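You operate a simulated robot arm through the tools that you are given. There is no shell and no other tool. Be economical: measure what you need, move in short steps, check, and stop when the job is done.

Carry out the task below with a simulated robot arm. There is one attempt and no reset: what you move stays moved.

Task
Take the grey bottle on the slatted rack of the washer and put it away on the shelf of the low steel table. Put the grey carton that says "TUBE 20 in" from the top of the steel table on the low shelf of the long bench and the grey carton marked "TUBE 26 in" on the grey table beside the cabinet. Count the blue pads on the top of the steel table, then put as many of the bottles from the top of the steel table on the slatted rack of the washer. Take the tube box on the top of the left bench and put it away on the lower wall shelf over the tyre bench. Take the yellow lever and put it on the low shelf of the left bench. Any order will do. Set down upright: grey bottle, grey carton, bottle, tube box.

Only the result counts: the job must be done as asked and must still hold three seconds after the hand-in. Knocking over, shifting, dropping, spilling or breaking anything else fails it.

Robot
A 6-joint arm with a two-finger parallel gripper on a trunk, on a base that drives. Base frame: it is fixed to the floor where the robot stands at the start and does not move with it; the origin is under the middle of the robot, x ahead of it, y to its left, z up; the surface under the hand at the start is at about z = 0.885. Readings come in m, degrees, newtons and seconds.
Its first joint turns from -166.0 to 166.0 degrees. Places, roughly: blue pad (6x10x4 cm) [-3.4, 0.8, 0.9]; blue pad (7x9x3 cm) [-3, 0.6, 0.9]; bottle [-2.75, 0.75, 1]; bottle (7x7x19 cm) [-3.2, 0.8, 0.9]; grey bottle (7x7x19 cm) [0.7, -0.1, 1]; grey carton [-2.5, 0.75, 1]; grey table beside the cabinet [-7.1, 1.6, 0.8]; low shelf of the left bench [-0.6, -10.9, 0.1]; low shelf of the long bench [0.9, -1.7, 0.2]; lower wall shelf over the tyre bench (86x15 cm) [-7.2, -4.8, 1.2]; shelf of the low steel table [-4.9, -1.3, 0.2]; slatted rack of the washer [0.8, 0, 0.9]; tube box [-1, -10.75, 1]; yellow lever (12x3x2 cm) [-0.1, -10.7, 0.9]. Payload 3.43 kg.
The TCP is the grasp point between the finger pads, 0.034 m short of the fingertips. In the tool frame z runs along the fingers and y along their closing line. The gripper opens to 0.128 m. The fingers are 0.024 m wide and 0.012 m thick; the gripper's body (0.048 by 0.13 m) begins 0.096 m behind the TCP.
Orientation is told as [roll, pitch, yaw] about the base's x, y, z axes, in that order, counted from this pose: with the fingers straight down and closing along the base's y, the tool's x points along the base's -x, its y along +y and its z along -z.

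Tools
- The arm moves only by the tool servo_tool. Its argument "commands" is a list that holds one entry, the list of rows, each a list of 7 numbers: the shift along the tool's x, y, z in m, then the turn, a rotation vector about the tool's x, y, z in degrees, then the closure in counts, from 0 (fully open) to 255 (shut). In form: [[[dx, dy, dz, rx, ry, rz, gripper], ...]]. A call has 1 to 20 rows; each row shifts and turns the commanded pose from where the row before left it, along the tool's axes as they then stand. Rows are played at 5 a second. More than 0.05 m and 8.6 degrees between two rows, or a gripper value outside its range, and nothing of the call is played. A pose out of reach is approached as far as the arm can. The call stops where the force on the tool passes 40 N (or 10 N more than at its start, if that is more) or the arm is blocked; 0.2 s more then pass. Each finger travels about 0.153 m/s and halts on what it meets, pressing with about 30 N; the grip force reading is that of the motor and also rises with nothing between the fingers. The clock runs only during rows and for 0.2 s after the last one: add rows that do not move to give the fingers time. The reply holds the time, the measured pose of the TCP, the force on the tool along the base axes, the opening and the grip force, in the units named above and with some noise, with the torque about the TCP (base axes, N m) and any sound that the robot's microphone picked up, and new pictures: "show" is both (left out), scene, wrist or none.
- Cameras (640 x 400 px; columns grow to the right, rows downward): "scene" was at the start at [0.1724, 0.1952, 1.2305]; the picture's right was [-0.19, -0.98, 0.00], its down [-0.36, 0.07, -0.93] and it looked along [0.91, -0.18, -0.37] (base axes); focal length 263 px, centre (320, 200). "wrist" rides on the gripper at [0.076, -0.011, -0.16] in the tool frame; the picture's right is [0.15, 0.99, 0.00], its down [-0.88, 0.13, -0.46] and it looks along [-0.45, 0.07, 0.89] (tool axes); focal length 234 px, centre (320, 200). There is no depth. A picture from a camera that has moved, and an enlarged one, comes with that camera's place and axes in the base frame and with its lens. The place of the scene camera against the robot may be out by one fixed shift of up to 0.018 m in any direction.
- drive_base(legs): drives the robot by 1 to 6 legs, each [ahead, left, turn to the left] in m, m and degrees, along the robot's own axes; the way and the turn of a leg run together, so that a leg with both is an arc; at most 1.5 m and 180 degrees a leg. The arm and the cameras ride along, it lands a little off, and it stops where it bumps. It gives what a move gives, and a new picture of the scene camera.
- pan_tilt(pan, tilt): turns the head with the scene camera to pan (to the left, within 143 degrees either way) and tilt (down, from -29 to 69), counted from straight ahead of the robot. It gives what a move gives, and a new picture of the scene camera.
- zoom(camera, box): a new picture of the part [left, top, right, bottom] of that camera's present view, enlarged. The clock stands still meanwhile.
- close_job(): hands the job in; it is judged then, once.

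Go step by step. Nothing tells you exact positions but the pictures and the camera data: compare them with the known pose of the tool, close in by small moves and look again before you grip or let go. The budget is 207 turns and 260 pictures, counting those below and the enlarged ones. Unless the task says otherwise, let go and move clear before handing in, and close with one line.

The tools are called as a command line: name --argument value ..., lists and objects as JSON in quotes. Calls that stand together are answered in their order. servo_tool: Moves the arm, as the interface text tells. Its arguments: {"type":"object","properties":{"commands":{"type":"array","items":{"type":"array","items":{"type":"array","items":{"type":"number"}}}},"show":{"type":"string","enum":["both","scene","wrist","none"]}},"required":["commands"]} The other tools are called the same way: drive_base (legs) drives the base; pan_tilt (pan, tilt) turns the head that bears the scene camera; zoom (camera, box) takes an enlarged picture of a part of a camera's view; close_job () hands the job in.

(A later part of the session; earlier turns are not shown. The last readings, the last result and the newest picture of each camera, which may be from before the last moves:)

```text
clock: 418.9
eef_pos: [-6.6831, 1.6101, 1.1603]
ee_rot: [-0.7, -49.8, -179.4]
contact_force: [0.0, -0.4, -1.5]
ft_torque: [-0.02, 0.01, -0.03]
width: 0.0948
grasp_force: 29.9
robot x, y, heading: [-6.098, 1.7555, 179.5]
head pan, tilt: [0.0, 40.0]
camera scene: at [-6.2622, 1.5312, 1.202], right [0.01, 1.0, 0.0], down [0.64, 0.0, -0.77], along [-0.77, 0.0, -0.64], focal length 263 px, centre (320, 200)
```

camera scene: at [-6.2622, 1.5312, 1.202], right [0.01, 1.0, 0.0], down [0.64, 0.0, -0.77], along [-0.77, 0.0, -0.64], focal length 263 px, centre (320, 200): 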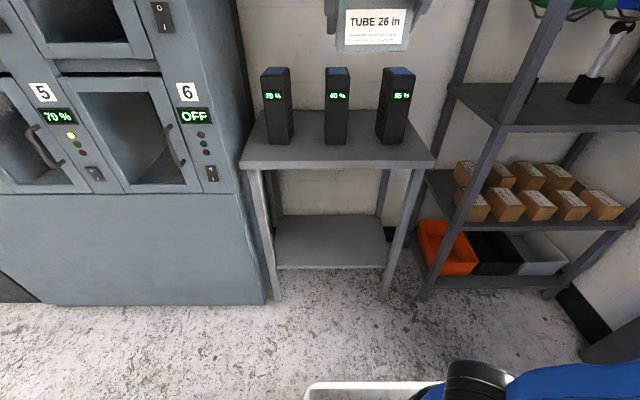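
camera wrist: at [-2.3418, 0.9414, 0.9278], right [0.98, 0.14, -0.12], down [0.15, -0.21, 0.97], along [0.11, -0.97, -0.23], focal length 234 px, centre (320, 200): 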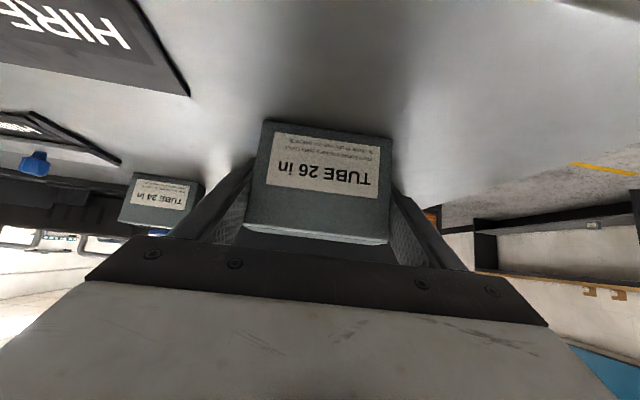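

The gap in front of the battery packs spans x ≈ -6.92..-7.035. I'll lower the carton to x ≈ -6.962.

servo_tool --commands '[[[0.0056, 0, 0.0452, 0, 0, 0, 255], [0.0056, 0, 0.0452, 0, 0, 0, 255], [0.0056, 0, 0.0452, 0, 0, 0, 255], [0.0056, 0, 0.0452, 0, 0, 0, 255], [0.0056, 0, 0.0452, 0, 0, 0, 255], [0.0056, 0, 0.0452, 0, 0, 0, 255], [0.0056, 0, 0.0452, 0, 0, 0, 255], [0.0056, 0, 0.0452, 0, 0, 0, 255], [0.0056, 0, 0.0452, 0, 0, 0, 255], [0, 0, 0, 0, 0, 0, 255]]]'

```text
clock: 421.1
eef_pos: [-6.9623, 1.6129, 0.8577]
ee_rot: [-0.7, -49.8, -179.4]
contact_force: [0.1, 0.2, -1.6]
ft_torque: [0.0, -0.03, 0.01]
width: 0.0947
grasp_force: 29.6
robot x, y, heading: [-6.0939, 1.7616, 179.8]
head pan, tilt: [0.0, 40.0]
camera scene: at [-6.2622, 1.5311, 1.202], right [0.01, 1.0, 0.0], down [0.64, 0.0, -0.77], along [-0.77, 0.0, -0.64], focal length 263 px, centre (320, 200)
camera wrist: at [-6.7906, 1.624, 0.9023], right [0.1, -0.99, -0.12], down [-0.22, -0.14, 0.97], along [-0.97, -0.07, -0.23], focal length 234 px, centre (320, 200)
```

scene: 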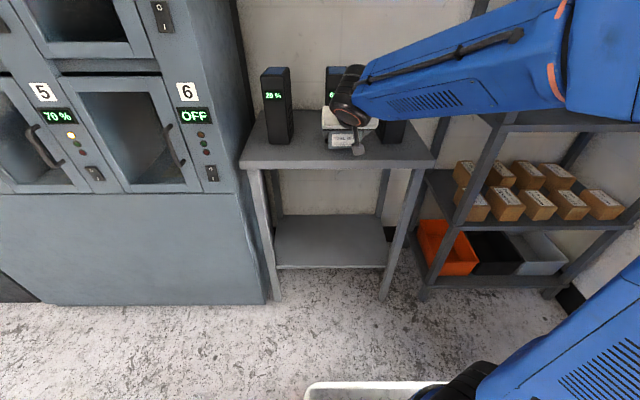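
wrist: 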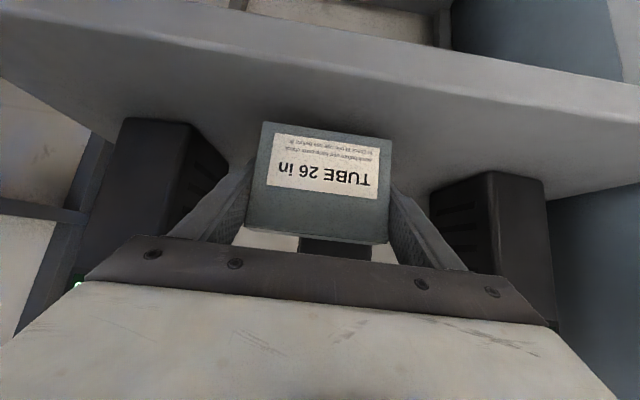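

Tight to the packs behind; I'll shift 12 mm back and lower until contact.

servo_tool --commands '[[[0.0077, 0, -0.0092, 0, 0, 0, 255], [0.0046, 0, 0.0039, 0, 0, 0, 255], [0.0023, 0, 0.0019, 0, 0, 0, 255], [0, 0, 0, 0, 0, 0, 255]]]' --show "none"

```text
clock: 422.1
eef_pos: [-6.9506, 1.6122, 0.8498]
ee_rot: [-0.7, -49.8, -179.2]
contact_force: [-0.8, 0.0, -2.1]
ft_torque: [-0.02, 0.04, -0.01]
width: 0.0948
grasp_force: 29.8
robot x, y, heading: [-6.0951, 1.7565, 179.8]
head pan, tilt: [0.0, 40.0]
```

servo_tool --commands '[[[0.0023, 0, 0.0019, 0, 0, 0, 255], [0.0023, 0, 0.0019, 0, 0, 0, 255], [0, 0, 0, 0, 0, 0, 255]]]' --show "none"

```text
clock: 422.9
eef_pos: [-6.9488, 1.6127, 0.8442]
ee_rot: [-0.7, -49.7, -179.4]
contact_force: [0.0, -0.2, -1.9]
ft_torque: [-0.02, 0.01, 0.0]
width: 0.0948
grasp_force: 30.1
robot x, y, heading: [-6.0965, 1.7516, 179.7]
head pan, tilt: [0.0, 40.0]
```

servo_tool --commands '[[[0.0023, 0, 0.0019, 0, 0, 0, 255], [0.0023, 0, 0.0019, 0, 0, 0, 255], [0.0015, 0, 0.0013, 0, 0, 0, 255], [0, 0, 0, 0, 0, 0, 255]]]' --show "wrist"

```text
clock: 423.9
eef_pos: [-6.9498, 1.6114, 0.8362]
ee_rot: [-0.5, -49.9, -179.5]
contact_force: [-2.3, 4.1, 31.8]
ft_torque: [-0.72, 0.05, 0.01]
width: 0.0947
grasp_force: 29.5
robot x, y, heading: [-6.0993, 1.7548, 179.8]
head pan, tilt: [0.0, 40.0]
camera wrist: at [-6.7777, 1.6238, 0.8808], right [0.1, -0.99, -0.12], down [-0.22, -0.14, 0.97], along [-0.97, -0.07, -0.23], focal length 234 px, centre (320, 200)
```

wrist: 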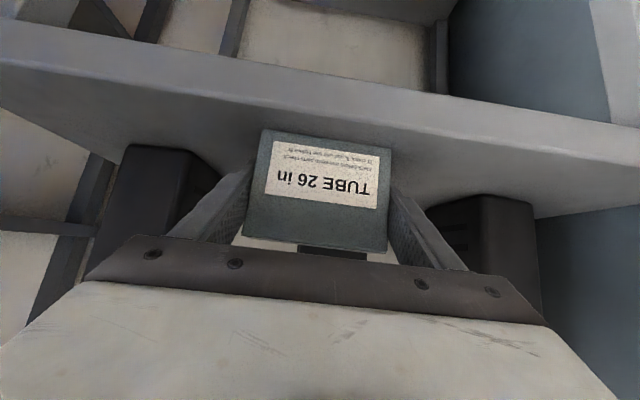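

Contact with ~3 cm edge margin. Release and withdraw.

servo_tool --commands '[[[-0.0015, 0, -0.0013, 0, 0, 0, 255], [0, 0, 0, 0, 0, 0, 150], [0, 0, 0, 0, 0, 0, 60], [0, 0, 0, 0, 0, 0, 0], [0, 0, 0, 0, 0, 0, 0], [0.013, 0, -0.0153, 0, 0, 0, 0], [0.032, 0, -0.0383, 0, 0, 0, 0], [0.032, 0, -0.0383, 0, 0, 0, 0], [0.032, 0, -0.0383, 0, 0, 0, 0], [-0.0383, 0, -0.0322, 0, 0, 0, 0], [-0.0383, 0, -0.0322, 0, 0, 0, 0], [-0.0383, 0, -0.0322, 0, 0, 0, 0], [-0.0383, 0, -0.0322, 0, 0, 0, 0], [-0.0383, 0, -0.0322, 0, 0, 0, 0], [-0.0383, 0, -0.0322, 0, 0, 0, 0], [0.032, 0, -0.0383, 0, 0, 0, 0], [0.032, 0, -0.0383, 0, 0, 0, 0], [0, 0, 0, 0, 0, 0, 0]]]' --show "scene"

```text
clock: 427.7
eef_pos: [-6.6815, 1.6083, 1.1391]
ee_rot: [-0.7, -49.8, -179.4]
contact_force: [-0.2, -0.5, -0.7]
ft_torque: [0.02, -0.02, 0.01]
width: 0.1278
grasp_force: 0.0
robot x, y, heading: [-6.0995, 1.7574, 179.5]
head pan, tilt: [0.0, 40.0]
camera scene: at [-6.2622, 1.5311, 1.202], right [0.01, 1.0, 0.0], down [0.64, 0.0, -0.77], along [-0.77, 0.0, -0.64], focal length 263 px, centre (320, 200)
```

scene: 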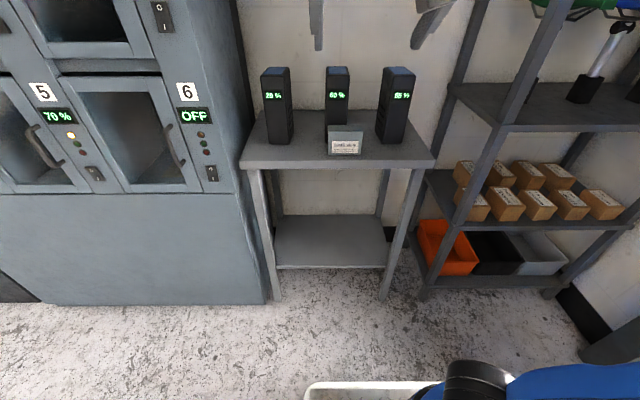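

Carton 26 is placed. Now toward the far end: first I'll head -y along the left wall and look at the tyre bench on the way.

drive_base --legs '[[-0.15, 0, 0], [0, 0, 90], [1.4, 0, 0], [1.0, 0, 0]]'

pan_tilt --pan 0 --tilt 10

pan_tilt --pan 35 --tilt 10

```text
clock: 444.2
eef_pos: [-5.8946, -1.2195, 1.1383]
ee_rot: [-0.7, -49.8, -91.1]
contact_force: [-0.2, 0.2, -0.4]
ft_torque: [0.02, -0.02, -0.01]
width: 0.1282
grasp_force: 0.1
robot x, y, heading: [-6.0246, -0.637, -92.1]
head pan, tilt: [0.0, 40.0]
camera scene: at [-5.8104, -0.8123, 1.202], right [-1.0, 0.04, 0.0], down [0.02, 0.64, -0.77], along [-0.03, -0.77, -0.64], focal length 263 px, centre (320, 200)
```

scene: 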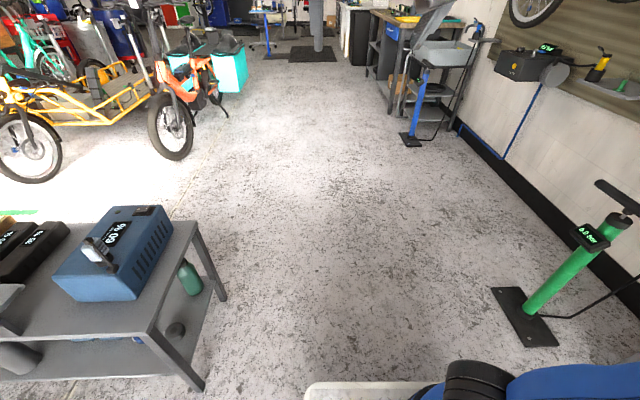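

```text
clock: 445.2
eef_pos: [-5.8939, -1.2192, 1.1388]
ee_rot: [-0.6, -49.7, -91.1]
contact_force: [-0.2, 0.3, 0.4]
ft_torque: [0.04, 0.0, 0.0]
width: 0.1279
grasp_force: 0.2
robot x, y, heading: [-6.0242, -0.6347, -92.1]
head pan, tilt: [0.0, 10.0]
camera scene: at [-5.8107, -0.8202, 1.2496], right [-1.0, 0.04, 0.0], down [0.01, 0.17, -0.98], along [-0.04, -0.98, -0.17], focal length 263 px, centre (320, 200)
```

scene: 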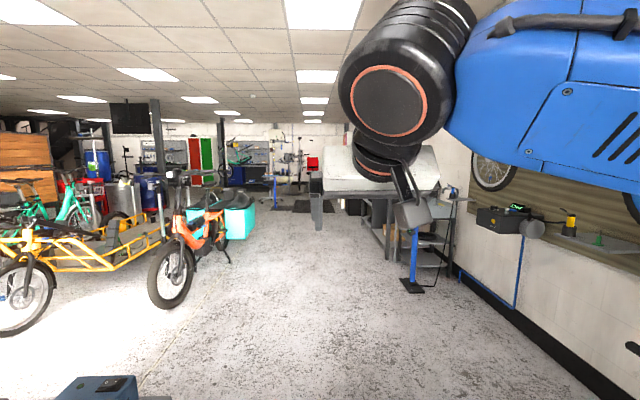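

```text
clock: 446.2
eef_pos: [-5.8931, -1.2201, 1.1396]
ee_rot: [-0.8, -49.7, -91.1]
contact_force: [-0.4, -0.6, 0.0]
ft_torque: [-0.02, -0.04, -0.01]
width: 0.128
grasp_force: 0.1
robot x, y, heading: [-6.0262, -0.6354, -92.0]
head pan, tilt: [35.0, 10.0]
camera scene: at [-5.7569, -0.8054, 1.2497], right [-0.84, -0.54, 0.0], down [-0.09, 0.15, -0.98], along [0.53, -0.83, -0.17], focal length 263 px, centre (320, 200)
```

scene: 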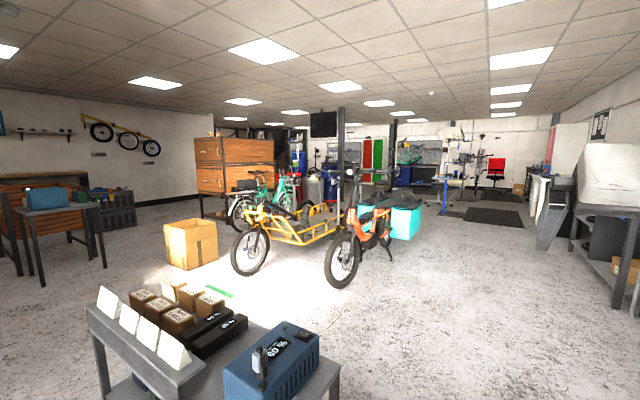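

drive_base --legs '[[1.4, 0, 2], [1.4, 0.35, 0], [1.4, 0, 0]]'

pan_tilt --pan -95 --tilt 12

pan_tilt --pan 20 --tilt 12

```text
clock: 466.5
eef_pos: [-5.6505, -5.4308, 1.1384]
ee_rot: [-0.7, -49.8, -91.8]
contact_force: [-0.2, 0.5, 0.0]
ft_torque: [0.01, -0.02, 0.0]
width: 0.128
grasp_force: 0.0
robot x, y, heading: [-5.7739, -4.8399, -92.9]
head pan, tilt: [35.0, 10.0]
camera scene: at [-5.5088, -5.0168, 1.2497], right [-0.85, -0.53, 0.0], down [-0.09, 0.15, -0.98], along [0.53, -0.83, -0.17], focal length 263 px, centre (320, 200)
```

scene: 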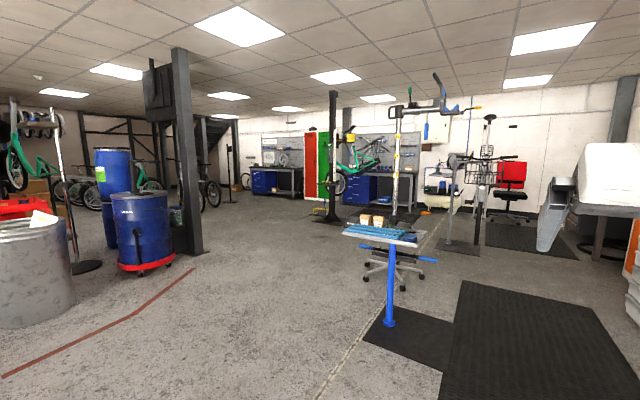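

```text
clock: 468.6
eef_pos: [-5.6518, -5.4307, 1.1388]
ee_rot: [-0.8, -49.8, -91.8]
contact_force: [-0.5, 0.0, 0.6]
ft_torque: [-0.01, -0.01, -0.01]
width: 0.1279
grasp_force: 0.0
robot x, y, heading: [-5.7715, -4.8401, -92.9]
head pan, tilt: [-95.0, 12.0]
camera scene: at [-5.6509, -4.9258, 1.2464], right [0.13, 0.99, 0.0], down [0.21, -0.03, -0.98], along [-0.97, 0.13, -0.21], focal length 263 px, centre (320, 200)
```

scene: 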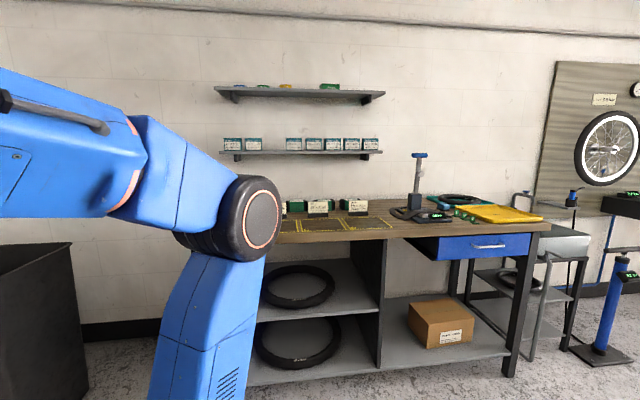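

```text
clock: 470.6
eef_pos: [-5.6504, -5.4301, 1.1389]
ee_rot: [-0.7, -49.8, -91.9]
contact_force: [-0.3, -0.7, -0.5]
ft_torque: [-0.02, 0.0, -0.02]
width: 0.1281
grasp_force: 0.0
robot x, y, heading: [-5.7764, -4.8392, -92.6]
head pan, tilt: [20.0, 12.0]
camera scene: at [-5.5308, -5.0273, 1.2464], right [-0.95, -0.3, 0.0], down [-0.06, 0.2, -0.98], along [0.29, -0.93, -0.21], focal length 263 px, centre (320, 200)
```

scene: 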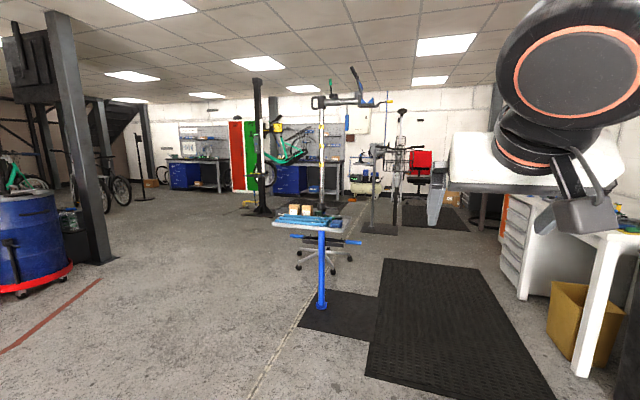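

The lower wall shelf has a row of tube boxes with one gap. Now I'll head diagonally to the left bench.

drive_base --legs '[[0, 0.27, 0], [0, 0, 47.5], [1.4, 0, 0], [1.4, 0, 0], [1.4, 0, 0]]'

pan_tilt --pan 0 --tilt 15

```text
clock: 494.4
eef_pos: [-2.0622, -8.1805, 1.1378]
ee_rot: [-0.7, -49.8, -44.5]
contact_force: [-0.7, 0.6, -0.1]
ft_torque: [-0.03, 0.01, 0.03]
width: 0.128
grasp_force: 0.0
robot x, y, heading: [-2.5784, -7.8734, -45.7]
head pan, tilt: [20.0, 12.0]
camera scene: at [-2.2803, -7.822, 1.2464], right [-0.43, -0.9, 0.0], down [-0.19, 0.09, -0.98], along [0.88, -0.42, -0.21], focal length 263 px, centre (320, 200)
```

scene: 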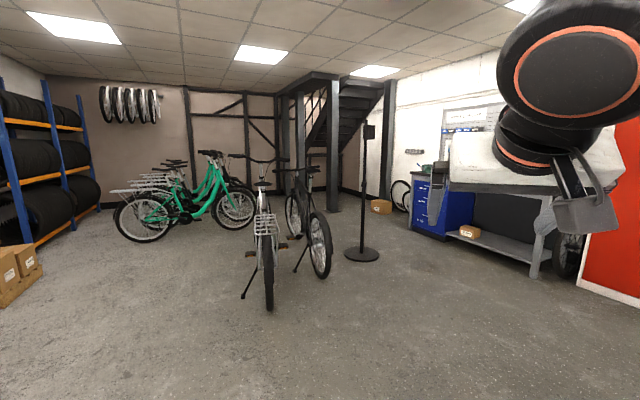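

```text
clock: 495.2
eef_pos: [-2.0604, -8.1797, 1.1393]
ee_rot: [-0.7, -49.8, -44.6]
contact_force: [0.4, -0.3, 0.7]
ft_torque: [-0.03, 0.0, -0.01]
width: 0.128
grasp_force: 0.1
robot x, y, heading: [-2.576, -7.8702, -45.5]
head pan, tilt: [0.0, 15.0]
camera scene: at [-2.2989, -7.8484, 1.2415], right [-0.71, -0.7, 0.0], down [-0.18, 0.18, -0.97], along [0.68, -0.69, -0.26], focal length 263 px, centre (320, 200)
```

scene: 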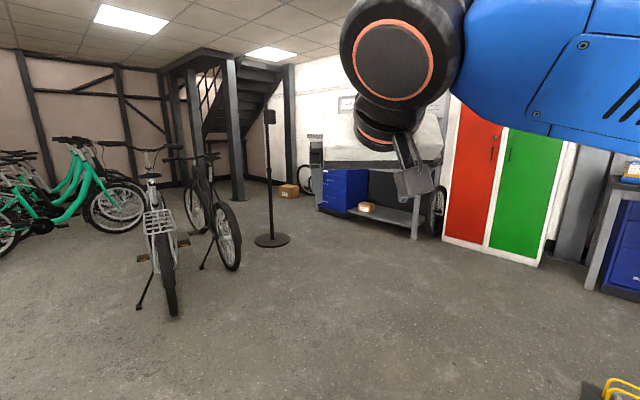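

The left bench's front is at y ≈ -10.65, from x ≈ 0.5 to -1.1. I'll move up in front of it.

drive_base --legs '[[1.0, 0, 0], [0.95, 0, 0], [0, 0, -44.5]]'

pan_tilt --pan 5 --tilt 25

```text
clock: 507.1
eef_pos: [-1.0544, -9.8668, 1.138]
ee_rot: [-0.8, -49.8, -90.4]
contact_force: [0.2, 0.7, -0.3]
ft_torque: [-0.05, 0.02, 0.04]
width: 0.1279
grasp_force: 0.0
robot x, y, heading: [-1.1979, -9.2775, -91.2]
head pan, tilt: [0.0, 15.0]
camera scene: at [-0.9769, -9.4658, 1.2415], right [-1.0, 0.02, 0.0], down [0.01, 0.26, -0.97], along [-0.02, -0.97, -0.26], focal length 263 px, centre (320, 200)
```

scene: 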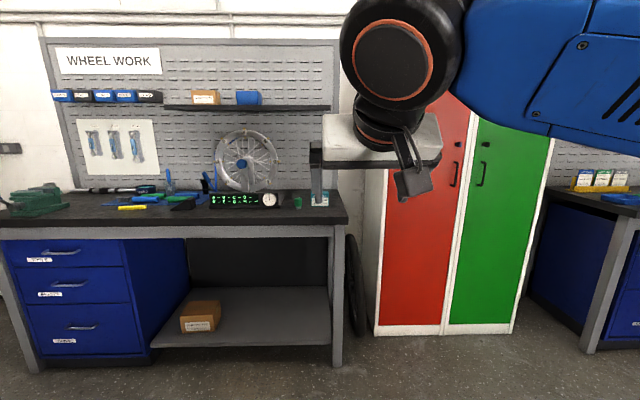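

```text
clock: 507.9
eef_pos: [-1.0538, -9.8656, 1.1387]
ee_rot: [-0.7, -49.8, -90.4]
contact_force: [-0.3, -0.5, -0.3]
ft_torque: [0.01, 0.02, 0.0]
width: 0.1283
grasp_force: 0.1
robot x, y, heading: [-1.1922, -9.2788, -91.1]
head pan, tilt: [5.0, 25.0]
camera scene: at [-0.9688, -9.4643, 1.2254], right [-1.0, -0.06, 0.0], down [-0.03, 0.42, -0.91], along [0.06, -0.9, -0.42], focal length 263 px, centre (320, 200)
```

scene: 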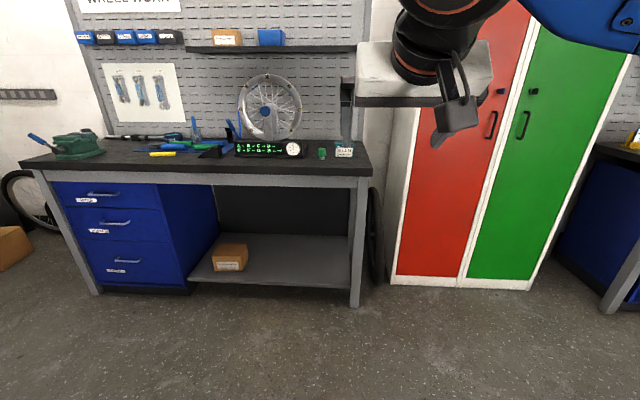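

Zooming in on the bench top and shelf.

zoom --camera "scene" --box '[220, 100, 400, 200]'

zoom --camera "scene" --box '[100, 110, 240, 190]'

```text
3.56 times, centred on (310, 150) of scene
camera zoom: at [-0.9688, -9.4643, 1.2254], right [-1.0, -0.06, 0.0], down [-0.03, 0.42, -0.91], along [0.06, -0.9, -0.42], focal length 934 px, centre (356, 378)
```

zoom: 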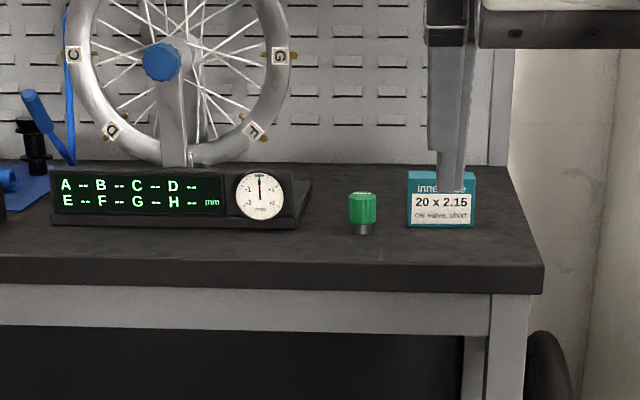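

```text
4.57 times, centred on (170, 150) of scene
camera zoom: at [-0.9688, -9.4643, 1.2254], right [-1.0, -0.06, 0.0], down [-0.03, 0.42, -0.91], along [0.06, -0.9, -0.42], focal length 1202 px, centre (1006, 429)
```

zoom: 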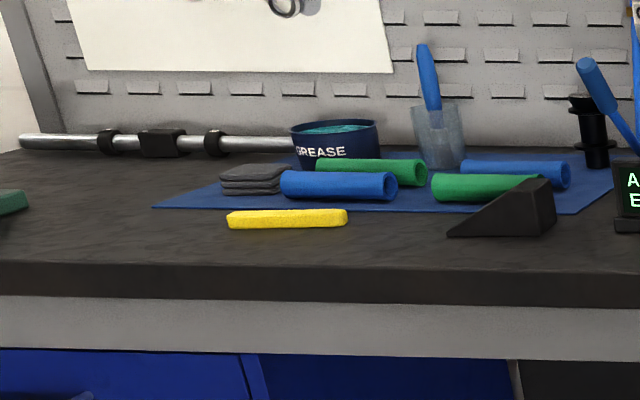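

The tube box (20 × 2.15) is at about (-1.0, -10.7) and the lever near (-0.06, -10.74) lying along x. First I'll test here in free space whether the arm gets down to z ≈ 0.15.

servo_tool --commands '[[[0.01985, 0, 0.0454, 0, 0, 0, 0], [0.01985, 0, 0.0454, 0, 0, 0, 0], [0.01985, 0, 0.0454, 0, 0, 0, 0], [0.01985, 0, 0.0454, 0, 0, 0, 0], [0.01985, 0, 0.0454, 0, 0, 0, 0], [0.01985, 0, 0.0454, 0, 0, 0, 0], [0.01985, 0, 0.0454, 0, 0, 0, 0], [0.01985, 0, 0.0454, 0, 0, 0, 0], [0.01985, 0, 0.0454, 0, 0, 0, 0], [0.01985, 0, 0.0454, 0, 0, 0, 0], [0.01985, 0, 0.0454, 0, 0, 0, 0], [0.01985, 0, 0.0454, 0, 0, 0, 0], [0.01985, 0, 0.0454, 0, 0, 0, 0], [0.01985, 0, 0.0454, 0, 0, 0, 0], [0.01985, 0, 0.0454, 0, 0, 0, 0], [0.01985, 0, 0.0454, 0, 0, 0, 0], [0.01985, 0, 0.0454, 0, 0, 0, 0], [0.01985, 0, 0.0454, 0, 0, 0, 0], [0.01985, 0, 0.0454, 0, 0, 0, 0], [0.01985, 0, 0.0454, 0, 0, 0, 0]]]' --show "none"

servo_tool --commands '[[[0.0268, 0, 0.0225, 0, 0, 0, 0], [0.0268, 0, 0.0225, 0, 0, 0, 0], [0.0268, 0, 0.0225, 0, 0, 0, 0], [0, 0, 0, 0, 0, 0, 0]]]' --show "both"

```text
clock: 512.1
eef_pos: [-1.0612, -10.3156, 0.261]
ee_rot: [-2.1, -49.5, -89.4]
contact_force: [0.4, 0.3, 0.4]
ft_torque: [0.11, -0.01, -0.04]
width: 0.128
grasp_force: 0.1
out of reach, approached as far as the arm can: row 19, 20
robot x, y, heading: [-1.1941, -9.2814, -91.2]
head pan, tilt: [5.0, 25.0]
```

```text
clock: 513.1
eef_pos: [-1.0445, -10.342, 0.1678]
ee_rot: [-3.1, -49.2, -88.9]
contact_force: [-0.1, -0.1, 0.3]
ft_torque: [0.05, 0.0, 0.01]
width: 0.1279
grasp_force: 0.0
out of reach, approached as far as the arm can: row 1, 2, 3
robot x, y, heading: [-1.1947, -9.2825, -91.3]
head pan, tilt: [5.0, 25.0]
camera scene: at [-0.9687, -9.4644, 1.2253], right [-1.0, -0.06, 0.0], down [-0.03, 0.42, -0.91], along [0.06, -0.9, -0.42], focal length 263 px, centre (320, 200)
camera wrist: at [-1.0501, -10.1711, 0.214], right [0.99, 0.07, -0.15], down [0.16, -0.23, 0.96], along [0.04, -0.97, -0.24], focal length 234 px, centre (320, 200)
```

scene: 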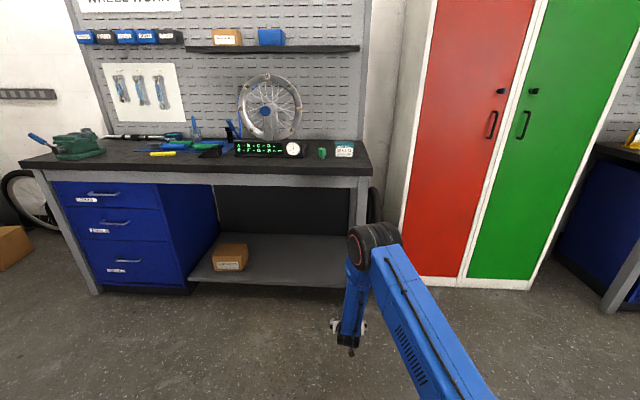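
wrist: 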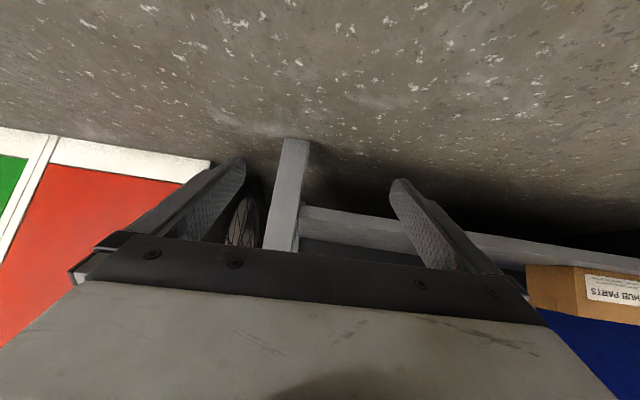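

It reaches z ≈ 0.17 there. I'll raise the arm again, turn the tool straight down and rotate it 90° so that it closes across the lever.

servo_tool --commands '[[[-0.0189, 0, -0.0459, 0, 0, 0, 0], [-0.0189, 0, -0.0459, 0, 0, 0, 0], [-0.0189, 0, -0.0459, -1.7, 0, 1.0, 0], [-0.0189, 0, -0.0459, 0, 0, 0, 0], [-0.0189, 0, -0.0459, 0, 0, 0, 0], [-0.0189, 0, -0.0459, 0, 0, 0, 0], [-0.0189, 0, -0.0459, 0, 0, 0, 0], [-0.0189, 0, -0.0459, 0, 0, 0, 0], [-0.0189, 0, -0.0459, 0, 0, 0, 0], [-0.0189, 0, -0.0459, 0, 0, 0, 0], [-0.0189, 0, -0.0459, 0, 0, 0, 0], [-0.0189, 0, -0.0459, 0, 0, 0, 0], [-0.0189, 0, -0.0459, 0, 0, 0, 0], [-0.0189, 0, -0.0459, 0, 0, 0, 0], [-0.0189, 0, -0.0459, 0, 0, 0, 0], [-0.0189, 0, -0.0459, 0, 0, 0, 0], [-0.0189, 0, -0.0459, 0, 0, 0, 0], [-0.0189, 0, -0.0459, 0, 0, 0, 0], [-0.0189, 0, -0.0459, 0, 0, 0, 0], [-0.0189, 0, -0.0459, 0, 0, 0, 0]]]' --show "none"

servo_tool --commands '[[[0, 0, 0, 0, 8.3, 0, 0], [0, 0, 0, 0, 8.3, 0, 0], [0, 0, 0, 0, 8.3, 0, 0], [0, 0, 0, 0, 8.3, 0, 0], [0, 0, 0, 0, 8.3, 0, 0], [0, 0, 0, 0, 8.3, 0, 0], [0, 0, 0, 0, 0, 8.2, 0], [0, 0, 0, 0, 0, 8.2, 0], [0, 0, 0, 0, 0, 8.2, 0], [0, 0, 0, 0, 0, 8.2, 0], [0, 0, 0, 0, 0, 8.2, 0], [0, 0, 0, 0, 0, 8.2, 0], [0, 0, 0, 0, 0, 8.2, 0], [0, 0, 0, 0, 0, 8.2, 0], [0, 0, 0, 0, 0, 8.2, 0], [0, 0, 0, 0, 0, 8.2, 0], [0, 0, 0, 0, 0, 8, 0], [0, 0, 0, 0, 0, 0, 0]]]' --show "none"

drive_base --legs '[[0.55, 0.6, 1.2]]'

```text
clock: 517.3
eef_pos: [-1.043, -9.9032, 1.064]
ee_rot: [2.1, -49.7, -91.9]
contact_force: [-0.2, 0.4, -0.8]
ft_torque: [-0.03, 0.02, 0.04]
width: 0.1281
grasp_force: 0.1
out of reach, approached as far as the arm can: row 1, 2, 3
robot x, y, heading: [-1.1944, -9.2825, -91.3]
head pan, tilt: [5.0, 25.0]
```

```text
clock: 521.1
eef_pos: [-1.0442, -9.9019, 1.0634]
ee_rot: [0.0, 1.5, 179.7]
contact_force: [-0.4, -0.7, 0.4]
ft_torque: [0.01, -0.02, 0.01]
width: 0.1278
grasp_force: 0.1
robot x, y, heading: [-1.1977, -9.2798, -91.3]
head pan, tilt: [5.0, 25.0]
```

```text
clock: 525.5
eef_pos: [-0.4258, -10.4628, 1.0635]
ee_rot: [0.0, 1.3, -179.0]
contact_force: [0.0, -0.4, -0.5]
ft_torque: [0.02, 0.02, 0.0]
width: 0.1282
grasp_force: 0.1
robot x, y, heading: [-0.5931, -9.8463, -90.3]
head pan, tilt: [5.0, 25.0]
camera scene: at [-0.3608, -10.0231, 1.2253], right [-1.0, -0.09, 0.0], down [-0.04, 0.42, -0.91], along [0.08, -0.9, -0.42], focal length 263 px, centre (320, 200)
```

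scene: 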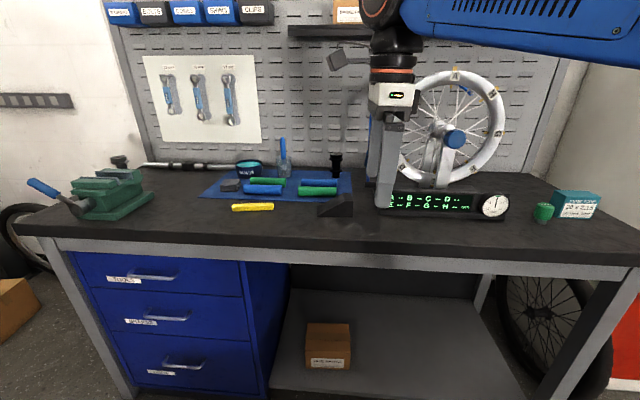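

The lever is near (-0.085, -10.73). I'll move above it with the fingers partly closed and check with the wrist camera.

servo_tool --commands '[[[0.034, 0.0267, 0.008, 0, 0, 0, 100], [0.034, 0.0267, 0.008, 0, 0, 0, 100], [0.034, 0.0267, 0.008, 0, 0, 0, 100], [0.034, 0.0267, 0.008, 0, 0, 0, 100], [0.034, 0.0267, 0.008, 0, 0, 0, 100], [0.034, 0.0267, 0.008, 0, 0, 0, 100], [0.034, 0.0267, 0.008, 0, 0, 0, 100], [0.034, 0.0267, 0.008, 0, 0, 0, 100], [0.034, 0.0267, 0.008, 0, 0, 0, 100], [0.034, 0.0267, 0.008, 0, -1.3, 0, 100], [0, 0, 0, 0, 0, 0, 100]]]'

```text
clock: 527.9
eef_pos: [-0.079, -10.7226, 0.9918]
ee_rot: [0.1, 0.2, -179.1]
contact_force: [0.3, -0.1, 0.1]
ft_torque: [-0.01, 0.02, -0.04]
width: 0.0778
grasp_force: 0.0
robot x, y, heading: [-0.591, -9.8443, -90.1]
head pan, tilt: [5.0, 25.0]
camera scene: at [-0.3606, -10.0231, 1.2252], right [-1.0, -0.09, 0.0], down [-0.04, 0.42, -0.91], along [0.08, -0.9, -0.42], focal length 263 px, centre (320, 200)
camera wrist: at [-0.0041, -10.7089, 1.1501], right [0.16, -0.99, 0.0], down [-0.88, -0.15, 0.45], along [-0.45, -0.08, -0.89], focal length 234 px, centre (320, 200)
```

scene: 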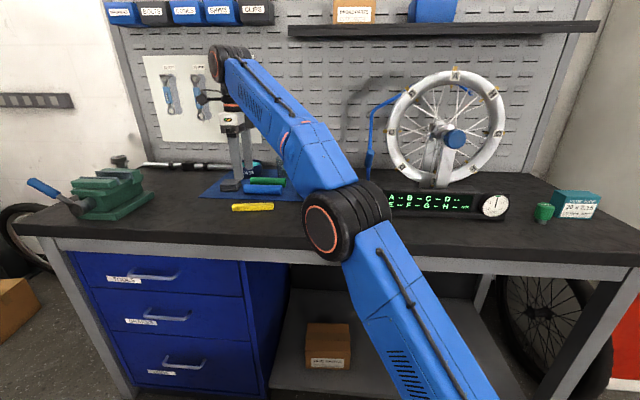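
wrist: 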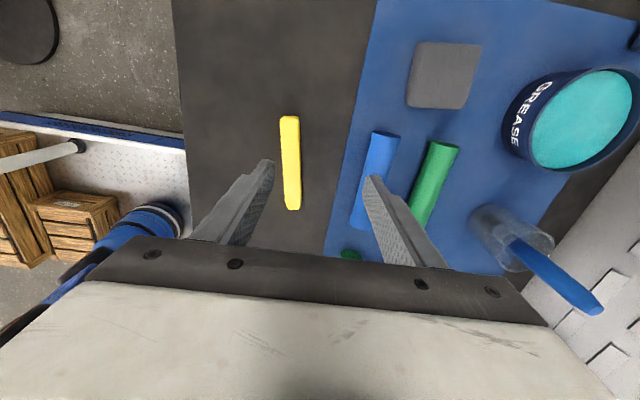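

The lever's centre is (-0.108, -10.69), turned about 7°. I'll align and lower part-way.

servo_tool --commands '[[[-0.0145, -0.0155, 0, 0, 0, 0, 100], [-0.0145, -0.0155, 0, 0, 0, -6, 100], [0, 0, 0.035, 0, 0, 0, 100], [0, 0, 0.035, 0, 0, 0, 100], [0, 0, 0, 0, 0, 0, 100]]]' --show "wrist"

```text
clock: 529.1
eef_pos: [-0.1074, -10.6927, 0.9214]
ee_rot: [0.0, 0.0, -173.0]
contact_force: [-0.9, -0.7, 0.2]
ft_torque: [0.04, 0.01, 0.03]
width: 0.0778
grasp_force: 0.1
robot x, y, heading: [-0.5868, -9.8475, -90.0]
head pan, tilt: [5.0, 25.0]
camera wrist: at [-0.0341, -10.6735, 1.0803], right [0.27, -0.96, 0.0], down [-0.86, -0.24, 0.45], along [-0.44, -0.12, -0.89], focal length 234 px, centre (320, 200)
```

wrist: 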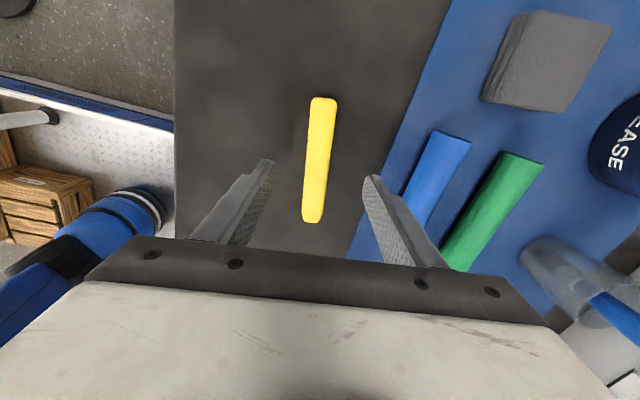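

servo_tool --commands '[[[0, 0, 0.02, 0, 0, -4.6, 100], [0, 0, 0.01, 0, 0, 0, 100], [0, 0, 0.004, 0, 0, 0, 100], [0, 0, 0, 0, 0, 0, 100]]]' --show "wrist"

```text
clock: 529.9
eef_pos: [-0.1084, -10.6949, 0.8941]
ee_rot: [0.6, 0.5, -168.3]
contact_force: [-0.2, -1.5, 11.6]
ft_torque: [0.45, 0.28, 0.1]
width: 0.0771
grasp_force: 0.0
robot x, y, heading: [-0.5871, -9.8448, -89.8]
head pan, tilt: [5.0, 25.0]
stopped in row 4: the force on the tool passed its limit at 47 N (the readings are from after the stop); the commanded pose is now the measured one
camera wrist: at [-0.0381, -10.6659, 1.0537], right [0.34, -0.94, 0.01], down [-0.84, -0.3, 0.45], along [-0.42, -0.16, -0.89], focal length 234 px, centre (320, 200)
```

wrist: 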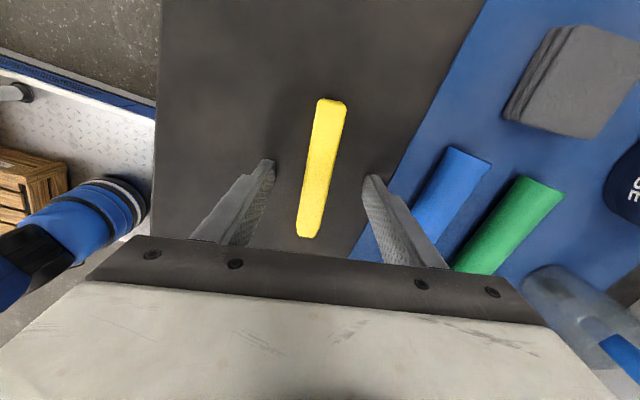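

The tips touched the bench (top at 0.86). Raise 3 mm and close on the lever, then lift.

servo_tool --commands '[[[0, 0, -0.003, 0, 0, 0, 100], [0, 0, 0, 0, 0, 0, 140], [0, 0, 0, 0, 0, 0, 190], [0, 0, 0, 0, 0, 0, 255], [0, 0, 0, 0, 0, 0, 255], [0, 0, -0.02, 0, 0, 0, 255], [0, 0, -0.05, 0, 0, 0, 255], [0, 0, -0.05, 0, 0, 0, 255], [0, 0, -0.05, 0, 0, 0, 255], [0, 0, 0, 0, 0, 0, 255]]]' --show "wrist"

```text
clock: 532.1
eef_pos: [-0.1198, -10.6832, 1.0486]
ee_rot: [0.5, 0.5, -168.3]
contact_force: [-0.3, -0.6, -0.1]
ft_torque: [0.0, 0.01, 0.01]
width: 0.0207
grasp_force: 29.5
out of reach, approached as far as the arm can: row 9
robot x, y, heading: [-0.5867, -9.8516, -90.4]
head pan, tilt: [5.0, 25.0]
camera wrist: at [-0.0493, -10.6548, 1.2073], right [0.34, -0.94, 0.01], down [-0.84, -0.3, 0.45], along [-0.42, -0.16, -0.89], focal length 234 px, centre (320, 200)
```

wrist: 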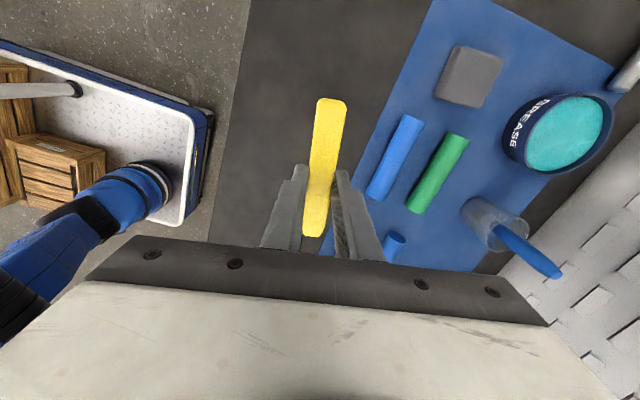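

Lever held. I'll bring it back toward me, square it up and tilt the tool forward 50°.

servo_tool --commands '[[[-0.0273, -0.0378, 0, 0, 0, 0, 255], [-0.0273, -0.0378, 0, 0, 0, 0, 255], [-0.0273, -0.0378, 0, 0, 0, 0, 255], [-0.0273, -0.0378, 0, 0, 0, 0, 255], [-0.0273, -0.0378, 0, 0, 0, 0, 255], [-0.0273, -0.0378, 0, 0, 0, 0, 255], [-0.0273, -0.0378, 0, 0, 0, 0, 255], [-0.0273, -0.0378, 0, 0, 0, 0, 255], [-0.0273, -0.0378, 0, 0, 0, 5.5, 255], [0, 0, 0, 0, 0, 5.5, 255], [0, 0, 0, -8.3, 0, 0, 255], [0, 0, 0, -8.3, 0, 0, 255], [0, 0, 0, -8.3, 0, 0, 255], [0, 0, 0, -8.3, 0, 0, 255], [0, 0, 0, -8.3, 0, 0, 255], [0, 0, 0, -8.5, 0, 0, 255], [0, 0, 0, 0, 0, 0, 255]]]' --show "scene"

drive_base --legs '[[-0.34, -0.3, 0]]'

```text
clock: 535.7
eef_pos: [-0.4301, -10.3976, 1.0433]
ee_rot: [50.4, 0.5, -179.3]
contact_force: [0.3, 0.4, 0.1]
ft_torque: [0.01, -0.02, 0.01]
width: 0.0206
grasp_force: 29.7
robot x, y, heading: [-0.5885, -9.8434, -90.0]
head pan, tilt: [5.0, 25.0]
camera scene: at [-0.3608, -10.0231, 1.2253], right [-1.0, -0.09, 0.0], down [-0.04, 0.42, -0.91], along [0.08, -0.9, -0.42], focal length 263 px, centre (320, 200)
```

scene: 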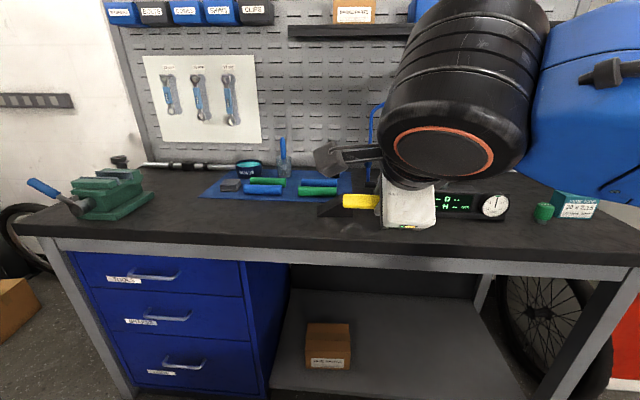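

```text
clock: 538.5
eef_pos: [-0.7328, -10.0548, 1.0428]
ee_rot: [50.4, 0.5, -179.1]
contact_force: [0.1, 0.5, -0.4]
ft_torque: [-0.02, -0.02, -0.01]
width: 0.0206
grasp_force: 30.3
robot x, y, heading: [-0.8956, -9.5002, -90.0]
head pan, tilt: [5.0, 25.0]
camera scene: at [-0.6643, -9.6793, 1.2253], right [-1.0, -0.09, 0.0], down [-0.04, 0.42, -0.91], along [0.08, -0.9, -0.42], focal length 263 px, centre (320, 200)
```

scene: 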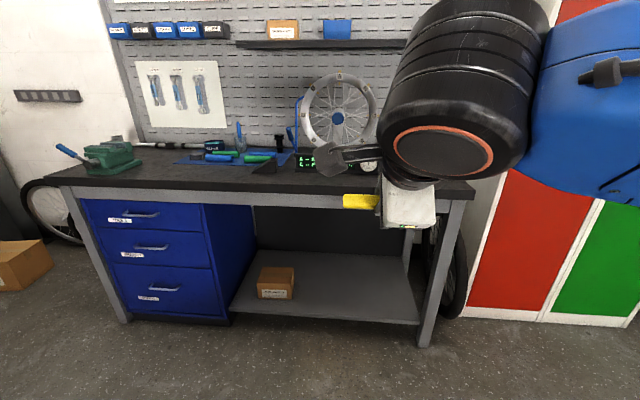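

Lined up with the free part of the low shelf. Lowering the arm.

servo_tool --commands '[[[0, -0.01505, 0.0456, 0, 0, 0, 255], [0, -0.01505, 0.0456, 0, 0, 0, 255], [0, -0.01505, 0.0456, 0, 0, 0, 255], [0, -0.01505, 0.0456, 0, 0, 0, 255], [0, -0.01505, 0.0456, 0, 0, 0, 255], [0, -0.01505, 0.0456, 0, 0, 0, 255], [0, -0.01505, 0.0456, 0, 0, 0, 255], [0, -0.01505, 0.0456, 0, 0, 0, 255], [0, -0.01505, 0.0456, 0, 0, 0, 255], [0, -0.01505, 0.0456, 0, 0, 0, 255], [0, -0.01505, 0.0456, 0, 0, 0, 255], [0, -0.01505, 0.0456, 0, 0, 0, 255], [0, -0.01505, 0.0456, 0, 0, 0, 255], [0, -0.01505, 0.0456, 0, 0, 0, 255], [0, -0.01505, 0.0456, 0, 0, 0, 255], [0, -0.01505, 0.0456, 0, 0, 0, 255], [0, -0.01505, 0.0456, 0, 0, 0, 255], [0, -0.01505, 0.0456, 0, 0, 0, 255], [0, -0.01505, 0.0456, 0, 0, 0, 255], [0, 0, 0, 0, 0, 0, 255]]]'

```text
clock: 542.6
eef_pos: [-0.8055, -10.6485, 0.6467]
ee_rot: [48.7, 0.4, -178.9]
contact_force: [0.0, -0.6, 0.4]
ft_torque: [0.02, -0.01, 0.01]
width: 0.0205
grasp_force: 29.8
out of reach, approached as far as the arm can: row 6, 7, 8, 9, 10, 11, 12, 13, 14, 15, 16, 17, 18, 19
robot x, y, heading: [-0.8914, -9.5018, -89.8]
head pan, tilt: [5.0, 25.0]
camera scene: at [-0.6643, -9.6792, 1.2253], right [-1.0, -0.09, 0.0], down [-0.04, 0.42, -0.91], along [0.08, -0.9, -0.42], focal length 263 px, centre (320, 200)
camera wrist: at [-0.7331, -10.5194, 0.7434], right [0.15, -0.65, 0.74], down [-0.89, 0.24, 0.39], along [-0.43, -0.72, -0.54], focal length 234 px, centre (320, 200)
```

scene: 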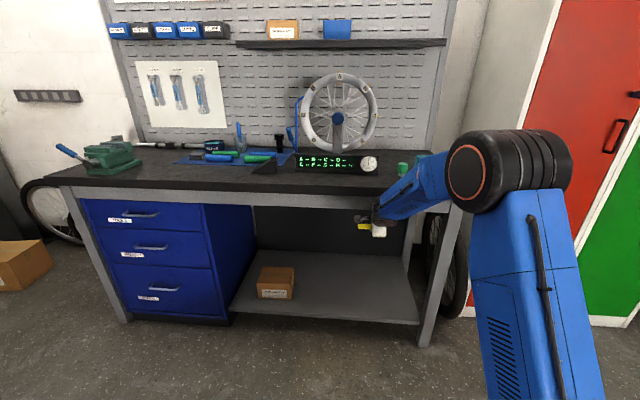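
wrist: 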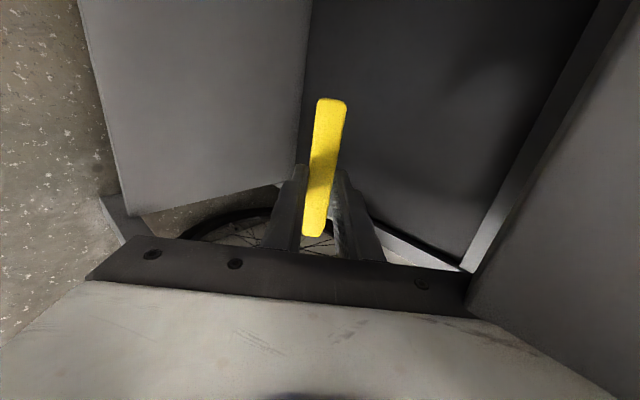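

The arm swung oddly (a wrist limit) but touched nothing. I'll back the base out, then undo and try the tool turned the other way round.

drive_base --legs '[[-0.45, 0, 0]]'

servo_tool --commands '[[[0, 0.01505, -0.0456, 0, 0, 0, 255], [0, 0.01505, -0.0456, 0, 0, 0, 255], [0, 0.01505, -0.0456, 0, 0, 0, 255], [0, 0.01505, -0.0456, 0, 0, 0, 255], [0, 0.01505, -0.0456, 0, 0, 0, 255], [0, 0.01505, -0.0456, 0, 0, 0, 255], [0, 0.01505, -0.0456, 0, 0, 0, 255], [0, 0.0, -0.045, 0, 0, 0, 255], [0, 0.0, -0.045, 0, 0, 0, 255], [0, 0.0, -0.045, 0, 0, 0, 255], [0, 0.0, 0, 0, 0, 0, 255]]]' --show "scene"

```text
clock: 545.3
eef_pos: [-0.8109, -10.2087, 0.6457]
ee_rot: [48.8, 0.4, -179.1]
contact_force: [0.6, 0.2, 0.0]
ft_torque: [0.04, -0.03, 0.02]
width: 0.0206
grasp_force: 30.0
robot x, y, heading: [-0.8933, -9.0644, -90.1]
head pan, tilt: [5.0, 25.0]
camera scene: at [-0.6653, -9.2407, 1.2253], right [-1.0, -0.09, 0.0], down [-0.04, 0.42, -0.91], along [0.08, -0.9, -0.42], focal length 263 px, centre (320, 200)
```

scene: 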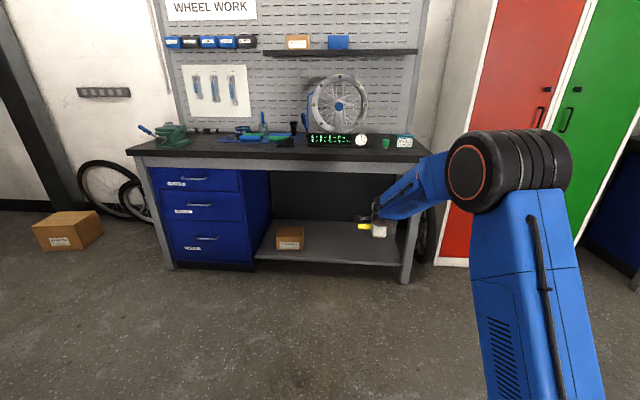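

```text
clock: 547.7
eef_pos: [-0.8181, -9.9365, 1.0258]
ee_rot: [48.7, 0.4, -179.3]
contact_force: [-0.6, 0.0, 0.4]
ft_torque: [0.01, 0.01, 0.0]
width: 0.0205
grasp_force: 29.5
robot x, y, heading: [-0.8953, -9.0611, -90.1]
head pan, tilt: [5.0, 25.0]
camera scene: at [-0.6653, -9.2407, 1.2253], right [-1.0, -0.09, 0.0], down [-0.04, 0.42, -0.91], along [0.08, -0.9, -0.42], focal length 263 px, centre (320, 200)
```

scene: 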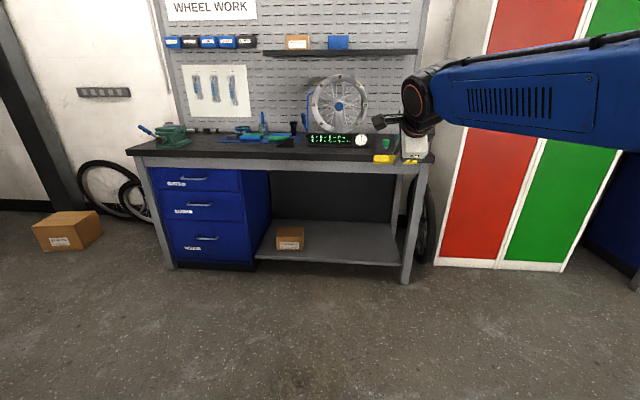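

servo_tool --commands '[[[0, 0, 0, 0, 0, -8.5, 255], [0, 0, 0, 0, 0, -8.5, 255], [0, 0, 0, 0, 0, -8.5, 255], [0, 0, 0, 0, 0, -8.5, 255], [0, 0, 0, 0, 0, -8.5, 255], [0, 0, 0, 0, 0, -8.5, 255], [0, 0, 0, 0, 0, -8.5, 255], [0, 0, 0, 0, 0, -8.5, 255], [0, 0, 0, 0, 0, -8.5, 255], [0, 0, 0, 0, 0, -8.5, 255], [0, 0, 0, 0, 0, -8.5, 255], [0, 0, 0, 0, 0, -8.5, 255], [0, 0, 0, 0, 0, -8.5, 255], [0, 0, 0, 0, 0, -8.5, 255], [0, 0, 0, 0, 0, -8.5, 255], [0, 0, 0, 0, 0, -8.5, 255], [0, 0, 0, 0, 0, -8.5, 255], [0, 0, 0, 0, 0, -8.5, 255], [0, 0, 0, 0, 0, -8.5, 255], [0, 0, 0, 0, 0, -8.5, 255]]]' --show "none"

servo_tool --commands '[[[0, 0, 0, 0, 0, -8.5, 255], [0, 0, -0.045, 0, 0, -1.5, 255], [0, 0, -0.045, 0, 0, 0, 255], [0, 0, -0.045, 0, 0, 0, 255], [0, -0.03, 0.03, 0, 0, 0, 255], [0, -0.0, 0.0, 0, 0, 0, 255]]]' --show "scene"

```text
clock: 551.9
eef_pos: [-0.8186, -9.9371, 1.0248]
ee_rot: [-48.2, -7.8, -5.7]
contact_force: [-0.9, 0.6, 0.0]
ft_torque: [0.03, -0.01, -0.01]
width: 0.0206
grasp_force: 30.4
robot x, y, heading: [-0.8926, -9.0618, -90.1]
head pan, tilt: [5.0, 25.0]
```

```text
clock: 553.3
eef_pos: [-0.8194, -9.8765, 1.1164]
ee_rot: [-48.7, -0.5, 0.9]
contact_force: [0.2, -0.3, 0.3]
ft_torque: [-0.05, 0.02, 0.0]
width: 0.0206
grasp_force: 29.9
robot x, y, heading: [-0.8963, -9.0615, -90.1]
head pan, tilt: [5.0, 25.0]
camera scene: at [-0.6654, -9.2406, 1.2253], right [-1.0, -0.09, 0.0], down [-0.04, 0.42, -0.91], along [0.08, -0.9, -0.42], focal length 263 px, centre (320, 200)
```

scene: 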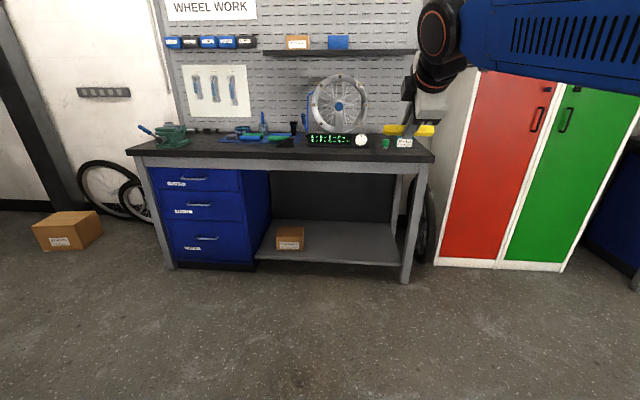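

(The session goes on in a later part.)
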